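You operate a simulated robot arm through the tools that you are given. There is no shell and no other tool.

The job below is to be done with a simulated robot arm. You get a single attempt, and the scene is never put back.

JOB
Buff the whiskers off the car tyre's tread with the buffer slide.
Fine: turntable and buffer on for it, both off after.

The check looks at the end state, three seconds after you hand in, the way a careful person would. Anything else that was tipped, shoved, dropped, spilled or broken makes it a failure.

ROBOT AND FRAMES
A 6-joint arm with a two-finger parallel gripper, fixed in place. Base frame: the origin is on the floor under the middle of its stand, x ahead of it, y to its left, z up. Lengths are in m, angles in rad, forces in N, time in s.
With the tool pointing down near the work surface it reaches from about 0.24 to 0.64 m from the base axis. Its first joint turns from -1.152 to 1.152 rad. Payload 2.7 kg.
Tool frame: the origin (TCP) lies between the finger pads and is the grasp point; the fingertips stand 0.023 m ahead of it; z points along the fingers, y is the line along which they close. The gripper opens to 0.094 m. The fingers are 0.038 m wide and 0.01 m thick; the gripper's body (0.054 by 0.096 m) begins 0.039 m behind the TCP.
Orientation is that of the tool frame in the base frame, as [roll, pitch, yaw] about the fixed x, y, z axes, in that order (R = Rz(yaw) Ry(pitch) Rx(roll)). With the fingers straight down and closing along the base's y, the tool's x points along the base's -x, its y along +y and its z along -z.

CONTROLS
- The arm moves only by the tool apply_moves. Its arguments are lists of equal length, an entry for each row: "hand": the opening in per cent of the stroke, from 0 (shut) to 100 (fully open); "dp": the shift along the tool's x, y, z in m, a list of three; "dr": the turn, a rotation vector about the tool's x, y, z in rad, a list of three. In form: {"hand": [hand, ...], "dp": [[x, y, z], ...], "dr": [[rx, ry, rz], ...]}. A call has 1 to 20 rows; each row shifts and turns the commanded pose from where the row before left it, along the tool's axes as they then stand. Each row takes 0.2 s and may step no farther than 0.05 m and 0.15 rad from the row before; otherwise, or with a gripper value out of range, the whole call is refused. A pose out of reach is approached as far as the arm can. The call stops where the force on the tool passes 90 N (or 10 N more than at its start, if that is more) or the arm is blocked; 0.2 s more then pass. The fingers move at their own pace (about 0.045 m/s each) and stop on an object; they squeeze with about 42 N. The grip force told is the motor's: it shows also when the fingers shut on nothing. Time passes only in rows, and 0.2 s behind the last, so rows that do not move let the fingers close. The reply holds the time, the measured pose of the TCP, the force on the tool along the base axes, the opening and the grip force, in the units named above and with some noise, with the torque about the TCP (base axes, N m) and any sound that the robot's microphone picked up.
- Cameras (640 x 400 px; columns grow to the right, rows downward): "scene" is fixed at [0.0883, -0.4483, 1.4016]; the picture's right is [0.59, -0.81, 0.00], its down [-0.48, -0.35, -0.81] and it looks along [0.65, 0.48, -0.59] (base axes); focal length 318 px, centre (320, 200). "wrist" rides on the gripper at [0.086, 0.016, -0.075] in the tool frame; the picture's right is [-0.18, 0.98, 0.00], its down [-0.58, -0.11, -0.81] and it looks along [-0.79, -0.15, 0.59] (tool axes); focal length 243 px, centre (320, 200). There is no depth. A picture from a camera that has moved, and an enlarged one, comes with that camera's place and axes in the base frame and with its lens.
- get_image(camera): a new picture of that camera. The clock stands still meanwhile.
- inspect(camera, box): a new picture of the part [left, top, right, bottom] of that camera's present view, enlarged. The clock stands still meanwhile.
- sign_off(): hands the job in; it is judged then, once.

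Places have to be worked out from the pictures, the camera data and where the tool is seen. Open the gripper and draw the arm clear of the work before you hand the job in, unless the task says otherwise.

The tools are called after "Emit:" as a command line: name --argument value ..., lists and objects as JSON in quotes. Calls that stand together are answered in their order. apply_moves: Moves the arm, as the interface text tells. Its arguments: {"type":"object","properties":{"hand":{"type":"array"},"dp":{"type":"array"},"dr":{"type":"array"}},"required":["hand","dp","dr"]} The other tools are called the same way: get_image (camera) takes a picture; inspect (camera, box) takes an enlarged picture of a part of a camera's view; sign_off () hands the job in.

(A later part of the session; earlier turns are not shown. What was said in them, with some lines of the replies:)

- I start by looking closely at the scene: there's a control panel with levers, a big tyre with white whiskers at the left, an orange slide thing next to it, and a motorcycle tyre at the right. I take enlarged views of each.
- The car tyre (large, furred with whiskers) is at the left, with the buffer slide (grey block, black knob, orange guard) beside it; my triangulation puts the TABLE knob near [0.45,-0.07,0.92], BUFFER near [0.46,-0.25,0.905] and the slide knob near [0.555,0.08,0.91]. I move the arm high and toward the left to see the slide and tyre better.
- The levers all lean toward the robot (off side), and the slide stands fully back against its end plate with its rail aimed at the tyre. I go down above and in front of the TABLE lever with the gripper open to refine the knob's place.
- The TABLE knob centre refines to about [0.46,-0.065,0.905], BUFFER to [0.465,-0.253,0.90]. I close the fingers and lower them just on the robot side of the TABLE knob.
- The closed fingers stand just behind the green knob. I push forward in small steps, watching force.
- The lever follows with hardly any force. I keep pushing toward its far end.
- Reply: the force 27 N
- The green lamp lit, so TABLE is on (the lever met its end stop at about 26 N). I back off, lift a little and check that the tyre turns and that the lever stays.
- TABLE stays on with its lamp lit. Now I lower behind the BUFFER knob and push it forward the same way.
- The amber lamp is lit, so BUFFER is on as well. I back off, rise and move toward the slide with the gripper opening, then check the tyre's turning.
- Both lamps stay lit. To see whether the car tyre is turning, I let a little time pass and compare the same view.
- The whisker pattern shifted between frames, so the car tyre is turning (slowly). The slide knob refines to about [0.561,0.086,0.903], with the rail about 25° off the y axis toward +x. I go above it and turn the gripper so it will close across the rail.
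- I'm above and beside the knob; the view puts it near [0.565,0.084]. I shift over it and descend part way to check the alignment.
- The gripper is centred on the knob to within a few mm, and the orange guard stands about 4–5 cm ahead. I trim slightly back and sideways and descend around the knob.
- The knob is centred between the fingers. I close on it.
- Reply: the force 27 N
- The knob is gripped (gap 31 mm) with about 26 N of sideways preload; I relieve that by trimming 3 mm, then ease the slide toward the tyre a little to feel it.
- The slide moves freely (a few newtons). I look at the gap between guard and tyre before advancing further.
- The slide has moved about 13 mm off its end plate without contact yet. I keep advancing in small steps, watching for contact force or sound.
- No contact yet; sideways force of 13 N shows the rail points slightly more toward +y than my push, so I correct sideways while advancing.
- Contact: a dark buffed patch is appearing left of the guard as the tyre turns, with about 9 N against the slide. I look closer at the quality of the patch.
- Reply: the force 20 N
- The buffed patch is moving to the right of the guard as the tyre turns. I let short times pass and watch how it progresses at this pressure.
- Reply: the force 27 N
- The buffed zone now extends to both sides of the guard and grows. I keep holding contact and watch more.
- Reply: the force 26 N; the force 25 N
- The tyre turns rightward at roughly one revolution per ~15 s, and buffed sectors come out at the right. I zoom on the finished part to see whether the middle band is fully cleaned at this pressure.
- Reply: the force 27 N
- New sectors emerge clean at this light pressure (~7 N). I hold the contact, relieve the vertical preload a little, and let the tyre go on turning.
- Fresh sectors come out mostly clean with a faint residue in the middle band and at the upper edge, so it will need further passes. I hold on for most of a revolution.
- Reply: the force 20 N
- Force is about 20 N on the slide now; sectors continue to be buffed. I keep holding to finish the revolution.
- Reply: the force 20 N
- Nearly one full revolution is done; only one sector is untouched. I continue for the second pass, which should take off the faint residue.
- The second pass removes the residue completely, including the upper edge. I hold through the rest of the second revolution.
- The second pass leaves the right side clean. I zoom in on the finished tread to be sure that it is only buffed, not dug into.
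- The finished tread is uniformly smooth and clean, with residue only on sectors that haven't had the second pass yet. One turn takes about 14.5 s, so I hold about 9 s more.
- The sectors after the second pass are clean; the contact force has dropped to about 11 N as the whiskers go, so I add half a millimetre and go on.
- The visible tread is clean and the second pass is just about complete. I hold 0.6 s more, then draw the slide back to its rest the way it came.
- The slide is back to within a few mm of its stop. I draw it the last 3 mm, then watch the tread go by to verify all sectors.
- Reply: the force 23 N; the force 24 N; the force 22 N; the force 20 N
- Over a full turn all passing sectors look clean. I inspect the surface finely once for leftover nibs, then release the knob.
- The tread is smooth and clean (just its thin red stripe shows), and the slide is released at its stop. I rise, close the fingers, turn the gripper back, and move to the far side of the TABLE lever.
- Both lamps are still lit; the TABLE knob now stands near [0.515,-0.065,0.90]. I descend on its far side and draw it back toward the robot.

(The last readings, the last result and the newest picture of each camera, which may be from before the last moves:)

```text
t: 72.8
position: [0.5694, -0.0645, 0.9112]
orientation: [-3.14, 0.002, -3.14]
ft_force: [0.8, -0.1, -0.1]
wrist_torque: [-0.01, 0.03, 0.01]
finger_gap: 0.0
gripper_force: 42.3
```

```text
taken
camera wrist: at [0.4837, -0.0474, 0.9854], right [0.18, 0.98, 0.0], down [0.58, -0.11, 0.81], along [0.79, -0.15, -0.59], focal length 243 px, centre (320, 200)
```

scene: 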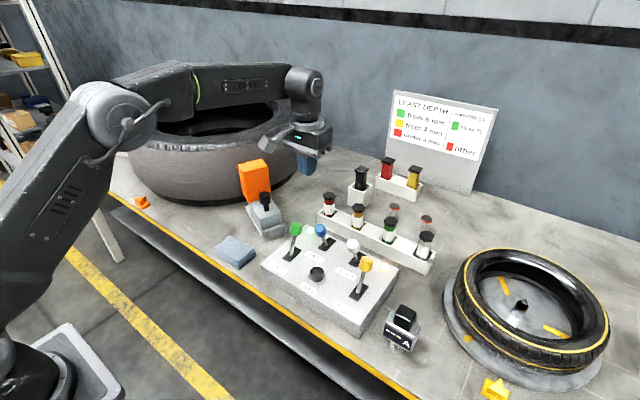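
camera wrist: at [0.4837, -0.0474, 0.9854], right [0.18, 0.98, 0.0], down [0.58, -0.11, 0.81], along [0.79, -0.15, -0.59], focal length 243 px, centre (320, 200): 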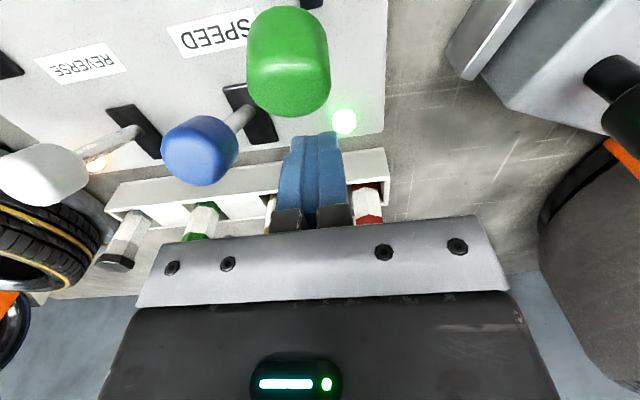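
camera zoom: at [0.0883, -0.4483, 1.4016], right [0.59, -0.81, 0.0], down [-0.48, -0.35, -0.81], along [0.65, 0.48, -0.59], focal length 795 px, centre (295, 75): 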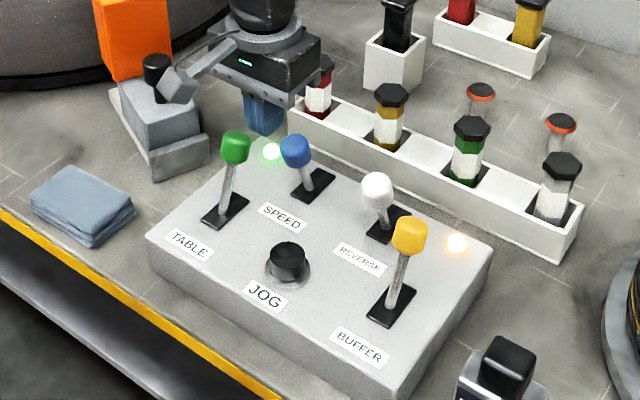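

The closed fingers are on the far side of the green knob, in line with it. I pull back in steps to switch TABLE off.

Emit:
apply_moves --hand '[0, 0, 0, 0, 0, 0, 0, 0]' --dp '[[0.01, 0, 0], [0.01, 0, 0], [0.01, 0, 0], [0.01, 0, 0], [0.01, 0, 0], [0.01, 0, 0], [0.01, 0, 0], [0, 0, 0]]' --dr '[[0, 0, 0], [0, 0, 0], [0, 0, 0], [0, 0, 0], [0, 0, 0], [0, 0, 0], [0, 0, 0], [0, 0, 0]]'

Emit:
inspect --camera "scene" --box '[240, 170, 420, 330]'

Emit:
get_image --camera "wrist"

```text
t: 74.6
position: [0.5031, -0.0647, 0.9121]
orientation: [-3.14, 0.013, -3.14]
ft_force: [31.0, -2.1, -7.7]
wrist_torque: [-0.12, -0.63, 0.04]
finger_gap: 0.0
gripper_force: 41.8
```

```text
2.50 times, centred on (330, 250) of scene
camera zoom: at [0.0892, -0.4484, 1.4015], right [0.59, -0.81, 0.0], down [-0.48, -0.35, -0.81], along [0.65, 0.48, -0.59], focal length 795 px, centre (295, 75)
```

zoom: 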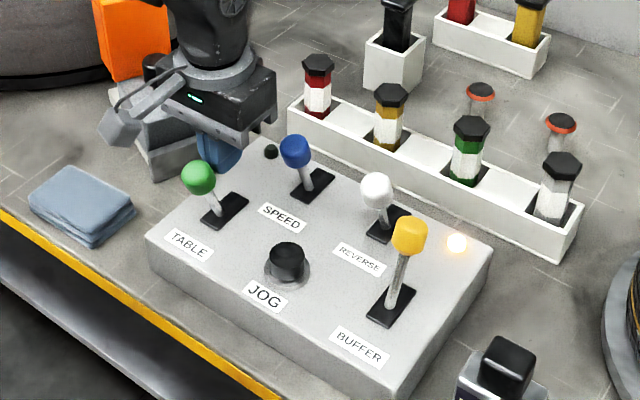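

```text
taken
camera wrist: at [0.4158, -0.0483, 0.9855], right [0.18, 0.98, 0.0], down [0.57, -0.11, 0.81], along [0.8, -0.15, -0.58], focal length 243 px, centre (320, 200)
```

wrist: 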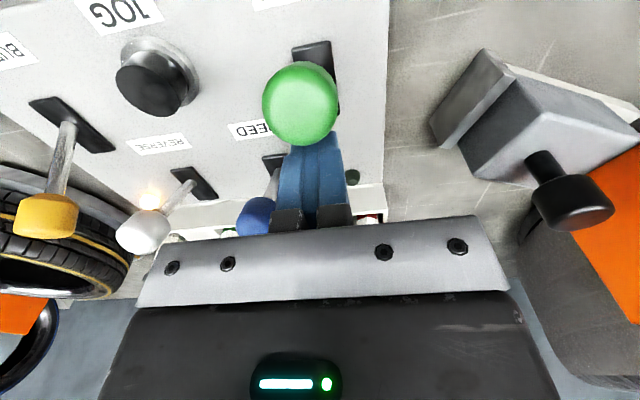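

TABLE is off (green lamp out, lever back). I back away from the knob, lift over the levers and go to the far side of the BUFFER lever.

Emit:
apply_moves --hand '[0, 0, 0, 0, 0, 0, 0, 0, 0, 0]' --dp '[[-0.02, 0, 0], [-0.01, 0, 0], [0, 0, -0.045], [0, 0, -0.045], [-0.015, -0.045, 0], [-0.018, -0.045, 0], [0, -0.049, 0], [0, -0.049, 0], [0, 0, 0], [0, 0, 0]]' --dr '[[0, 0, 0], [0, 0, 0], [0, 0, 0], [0, 0, 0], [0, 0, 0], [0, 0, 0], [0, 0, 0], [0, 0, 0], [0, 0, 0], [0, 0, 0]]'

Emit:
get_image --camera "wrist"

Emit:
inspect --camera "scene" --box '[240, 170, 420, 330]'

```text
t: 76.8
position: [0.5622, -0.2519, 0.9992]
orientation: [3.14, 0.002, -3.138]
ft_force: [-0.2, -0.2, -0.2]
wrist_torque: [0.02, 0.01, -0.03]
finger_gap: 0.0
gripper_force: 42.0
```

```text
taken
camera wrist: at [0.4762, -0.2364, 1.0741], right [0.18, 0.98, 0.0], down [0.58, -0.11, 0.81], along [0.79, -0.15, -0.59], focal length 243 px, centre (320, 200)
```

wrist: 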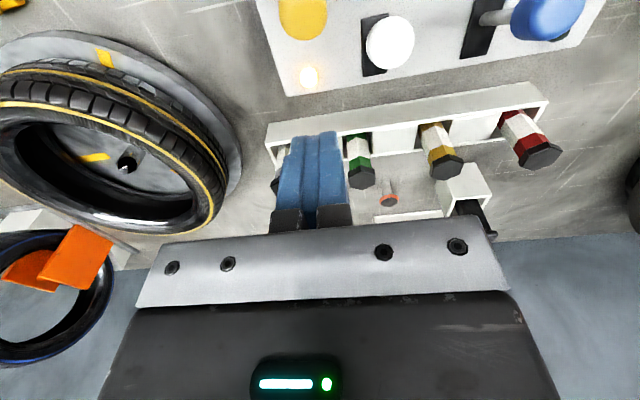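

```text
2.50 times, centred on (330, 250) of scene
camera zoom: at [0.0883, -0.4483, 1.4016], right [0.59, -0.81, 0.0], down [-0.48, -0.35, -0.81], along [0.65, 0.48, -0.59], focal length 795 px, centre (295, 75)
```

zoom: 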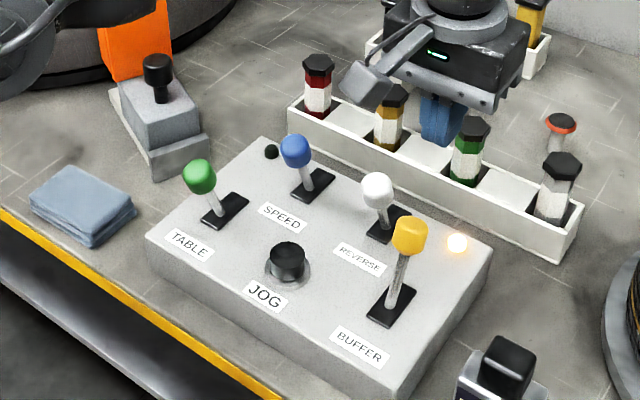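

BUFFER knob stands near [0.52,-0.255,0.90]. I shift 6 mm farther out for clearance and descend on its far side.

Emit:
apply_moves --hand '[0, 0, 0, 0]' --dp '[[-0.006, -0.002, 0], [0, 0, 0.045], [0, 0, 0.042], [0, 0, 0]]' --dr '[[0, 0, 0], [0, 0, 0], [0, 0, 0], [0, 0, 0]]'

Emit:
get_image --camera "wrist"

Emit:
inspect --camera "scene" --box '[280, 190, 420, 330]'

```text
t: 77.8
position: [0.5709, -0.2535, 0.9153]
orientation: [-3.14, 0.001, -3.14]
ft_force: [1.2, 0.8, 0.7]
wrist_torque: [0.04, -0.02, 0.02]
finger_gap: 0.0
gripper_force: 42.3
```

```text
taken
camera wrist: at [0.4849, -0.2374, 0.989], right [0.18, 0.98, 0.0], down [0.58, -0.11, 0.81], along [0.79, -0.15, -0.59], focal length 243 px, centre (320, 200)
```

wrist: 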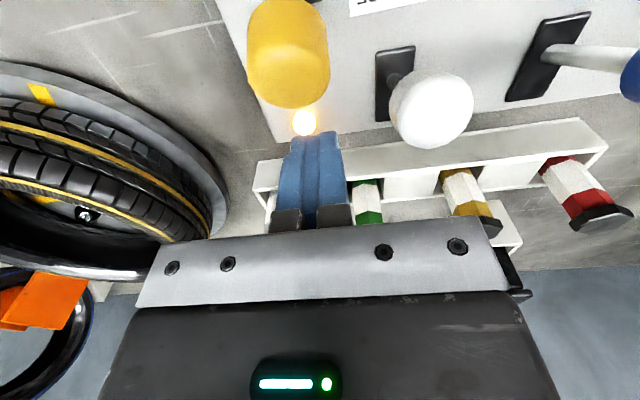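

```text
2.86 times, centred on (350, 260) of scene
camera zoom: at [0.0883, -0.4483, 1.4016], right [0.59, -0.81, 0.0], down [-0.48, -0.35, -0.81], along [0.65, 0.48, -0.59], focal length 909 px, centre (234, 29)
```

zoom: 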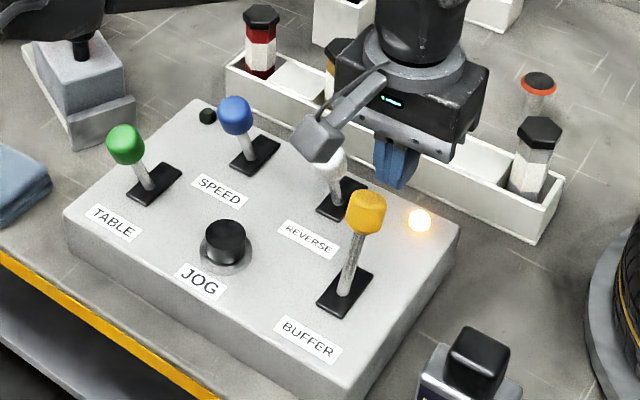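

The fingers are behind the yellow knob on its far side, clear of REVERSE. I pull it back toward the robot.

Emit:
apply_moves --hand '[0, 0, 0, 0, 0, 0, 0, 0]' --dp '[[0.01, 0, 0], [0.01, 0, 0], [0.01, 0, 0], [0.01, 0, 0], [0.01, 0, 0], [0.01, 0, 0], [0.008, 0, 0], [0, 0, 0]]' --dr '[[0, 0, 0], [0, 0, 0], [0, 0, 0], [0, 0, 0], [0, 0, 0], [0, 0, 0], [0, 0, 0], [0, 0, 0]]'

Emit:
get_image --camera "wrist"

Emit:
inspect --camera "scene" --box '[280, 190, 420, 330]'

```text
t: 79.6
position: [0.5048, -0.2542, 0.9147]
orientation: [-3.139, 0.006, -3.14]
ft_force: [18.1, -1.6, -5.0]
wrist_torque: [-0.06, -0.4, 0.07]
finger_gap: 0.0
gripper_force: 42.1
```

```text
taken
camera wrist: at [0.417, -0.2379, 0.9883], right [0.18, 0.98, 0.0], down [0.58, -0.11, 0.81], along [0.8, -0.15, -0.59], focal length 243 px, centre (320, 200)
```

wrist: 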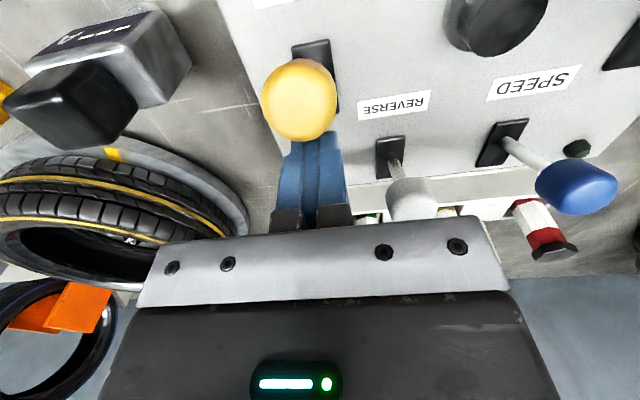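

```text
2.86 times, centred on (350, 260) of scene
camera zoom: at [0.0889, -0.4484, 1.4015], right [0.59, -0.81, 0.0], down [-0.48, -0.35, -0.81], along [0.65, 0.48, -0.59], focal length 909 px, centre (234, 29)
```

zoom: 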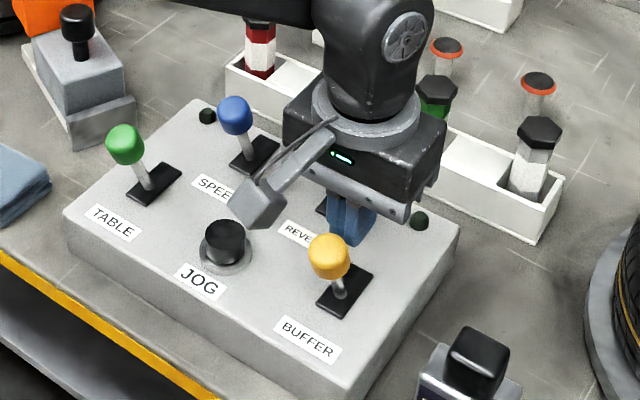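

BUFFER is off as well (amber lamp out, lever back). I back off, rise well clear, open the gripper and go back near the starting place to check everything.

Emit:
apply_moves --hand '[0, 0, 0, 0, 0, 0, 0, 100, 100, 100, 100, 100, 100, 100]' --dp '[[-0.015, 0, 0], [-0.015, 0, 0], [0, 0, -0.045], [0, 0, -0.05], [0, 0, -0.05], [0, 0, -0.05], [0, 0, -0.04], [0.045, 0.02, 0], [0.045, 0.02, 0], [0.045, 0.02, 0], [0.045, 0.02, 0], [0, 0.02, 0], [0, 0, 0], [0, 0, 0]]' --dr '[[0, 0, 0], [0, 0, 0], [0, 0, 0], [0, 0, 0], [0, 0, 0], [0, 0, 0], [0, 0, 0], [0, 0, 0], [0, 0, 0], [0, 0, 0], [0, 0, 0], [0, 0, 0], [0, 0, 0], [0, 0, 0]]'

Emit:
get_image --camera "scene"

Emit:
get_image --camera "wrist"

Emit:
inspect --camera "scene" --box '[220, 150, 440, 340]'

Emit:
inspect --camera "scene" --box '[100, 70, 320, 230]'

```text
t: 82.6
position: [0.3431, -0.1496, 1.1515]
orientation: [-3.139, 0.0, -3.14]
ft_force: [0.9, -0.9, 0.4]
wrist_torque: [-0.01, 0.03, 0.01]
finger_gap: 0.094
gripper_force: 0.1
out of reach, approached as far as the arm can: row 7
```

```text
taken
```

scene: 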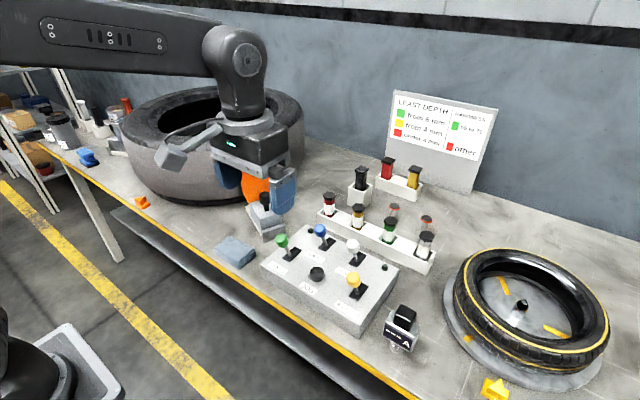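

```text
taken
camera wrist: at [0.2565, -0.1336, 1.2258], right [0.18, 0.98, 0.0], down [0.58, -0.11, 0.81], along [0.79, -0.15, -0.59], focal length 243 px, centre (320, 200)
```

wrist: 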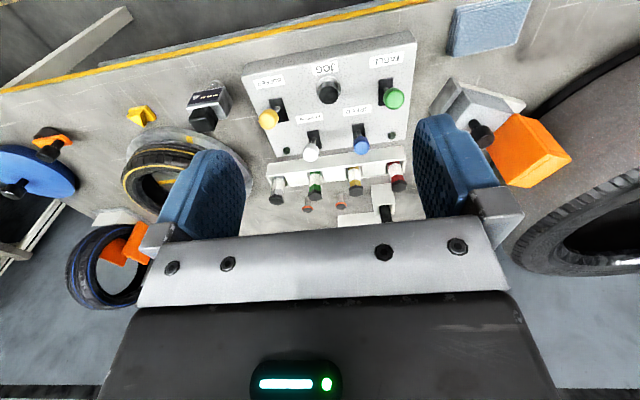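

```text
2.11 times, centred on (330, 245) of scene
camera zoom: at [0.0883, -0.4483, 1.4016], right [0.59, -0.81, 0.0], down [-0.48, -0.35, -0.81], along [0.65, 0.48, -0.59], focal length 670 px, centre (299, 105)
```

zoom: 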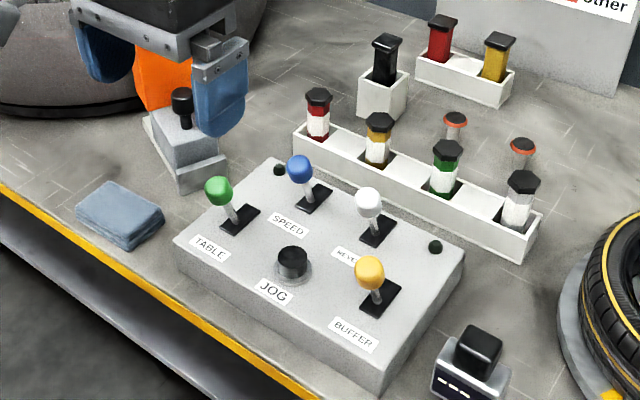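

```text
2.50 times, centred on (210, 150) of scene
camera zoom: at [0.0883, -0.4483, 1.4016], right [0.59, -0.81, 0.0], down [-0.48, -0.35, -0.81], along [0.65, 0.48, -0.59], focal length 795 px, centre (595, 325)
```

zoom: 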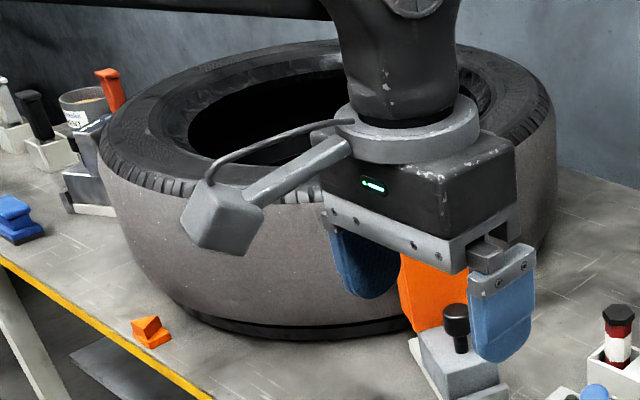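

Levers, lamps and loose items all look as they should. I move the arm aside for an unobstructed last look at the slide and tyre, and to confirm the tyre stands still.

Emit:
apply_moves --hand '[100, 100, 100, 100, 100]' --dp '[[0.005, 0.05, 0], [0.01, 0.05, 0], [0.01, 0.05, 0], [0.005, 0.05, 0], [0, 0, 0]]' --dr '[[0, 0, 0], [0, 0, 0], [0, 0, 0], [0, 0, 0], [0, 0, 0]]'

Emit:
inspect --camera "scene" --box '[190, 80, 330, 250]'

Emit:
inspect --camera "wrist" --box '[320, 20, 640, 260]'

Emit:
apply_moves --hand '[100, 100, 100]' --dp '[[0, 0, 0], [0, 0, 0], [0, 0, 0]]' --dr '[[0, 0, 0], [0, 0, 0], [0, 0, 0]]'

Emit:
inspect --camera "wrist" --box '[320, 20, 640, 260]'

Emit:
inspect --camera "scene" --box '[190, 80, 330, 250]'

```text
refused: row 1 steps farther than a row can; nothing moved
```

```text
2.35 times, centred on (260, 165) of scene
camera zoom: at [0.0883, -0.4483, 1.4016], right [0.59, -0.81, 0.0], down [-0.48, -0.35, -0.81], along [0.65, 0.48, -0.59], focal length 748 px, centre (461, 282)
```

zoom: 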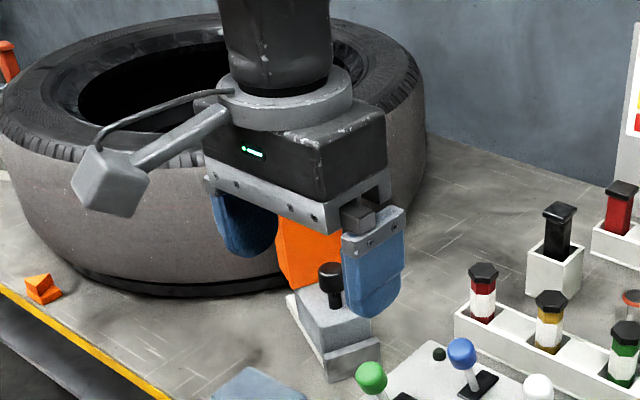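

```text
1.67 times, centred on (480, 140) of wrist
camera zoom: at [0.2565, -0.1336, 1.2258], right [0.18, 0.98, 0.0], down [0.58, -0.11, 0.81], along [0.79, -0.15, -0.59], focal length 404 px, centre (53, 300)
```

zoom: 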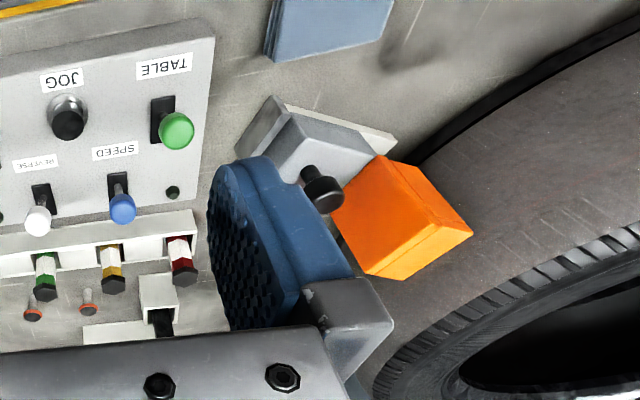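

```text
t: 83.4
position: [0.3439, -0.1499, 1.1523]
orientation: [-3.14, 0.002, -3.141]
ft_force: [0.4, -0.2, 0.0]
wrist_torque: [-0.01, -0.02, 0.02]
finger_gap: 0.0939
gripper_force: 0.1
```

```text
1.67 times, centred on (480, 140) of wrist
camera zoom: at [0.2566, -0.1338, 1.2258], right [0.18, 0.98, 0.0], down [0.58, -0.11, 0.81], along [0.79, -0.15, -0.59], focal length 404 px, centre (53, 300)
```

zoom: 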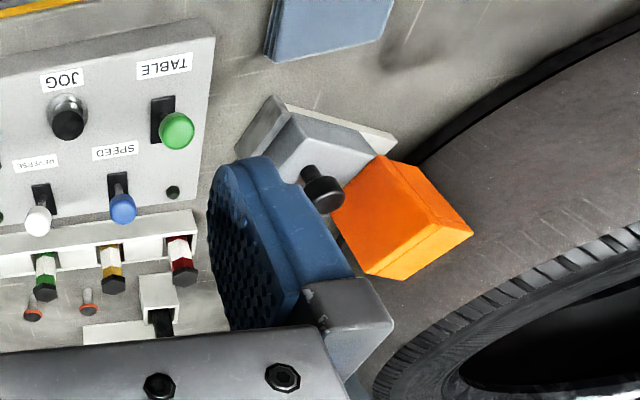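

```text
2.35 times, centred on (260, 165) of scene
camera zoom: at [0.0883, -0.4483, 1.4016], right [0.59, -0.81, 0.0], down [-0.48, -0.35, -0.81], along [0.65, 0.48, -0.59], focal length 748 px, centre (461, 282)
```

zoom: 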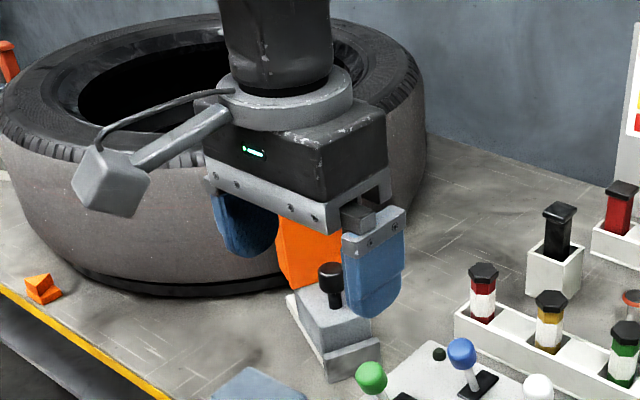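

The tyre stands still, and two views taken 0.6 s apart match. The tread was seen clean over a full turn, the slide is back against its end plate, both levers are off with their lamps dark, and nothing else has moved. The gripper is open and clear of the work, so I hand in.

Emit:
sign_off

```text
The job is handed in.
```

The whiskers are off the car tyre's tread, and I've handed the job in. The tread looked clean in every view I took over most of a turn after the slide was back.

- **Buffing:** I ran it for two full turns of the tyre at light pressure, about 7 to 20 N. The first turn left a faint residue in the middle band and along the upper edge, and the second took that off. The tread now looks smooth and grey, with no tread blocks showing in the buffed band. In close-up I saw no gouges.
- **Controls:** TABLE and BUFFER were on for the buffing and are both off again, with their lamps dark. I didn't use SPEED, REVERSE or JOG.
- **End state:** The tyre is standing still and the slide is back against its end plate. The gripper is open and clear of the work. Nothing else looked tipped, moved or spilled in the last pictures.
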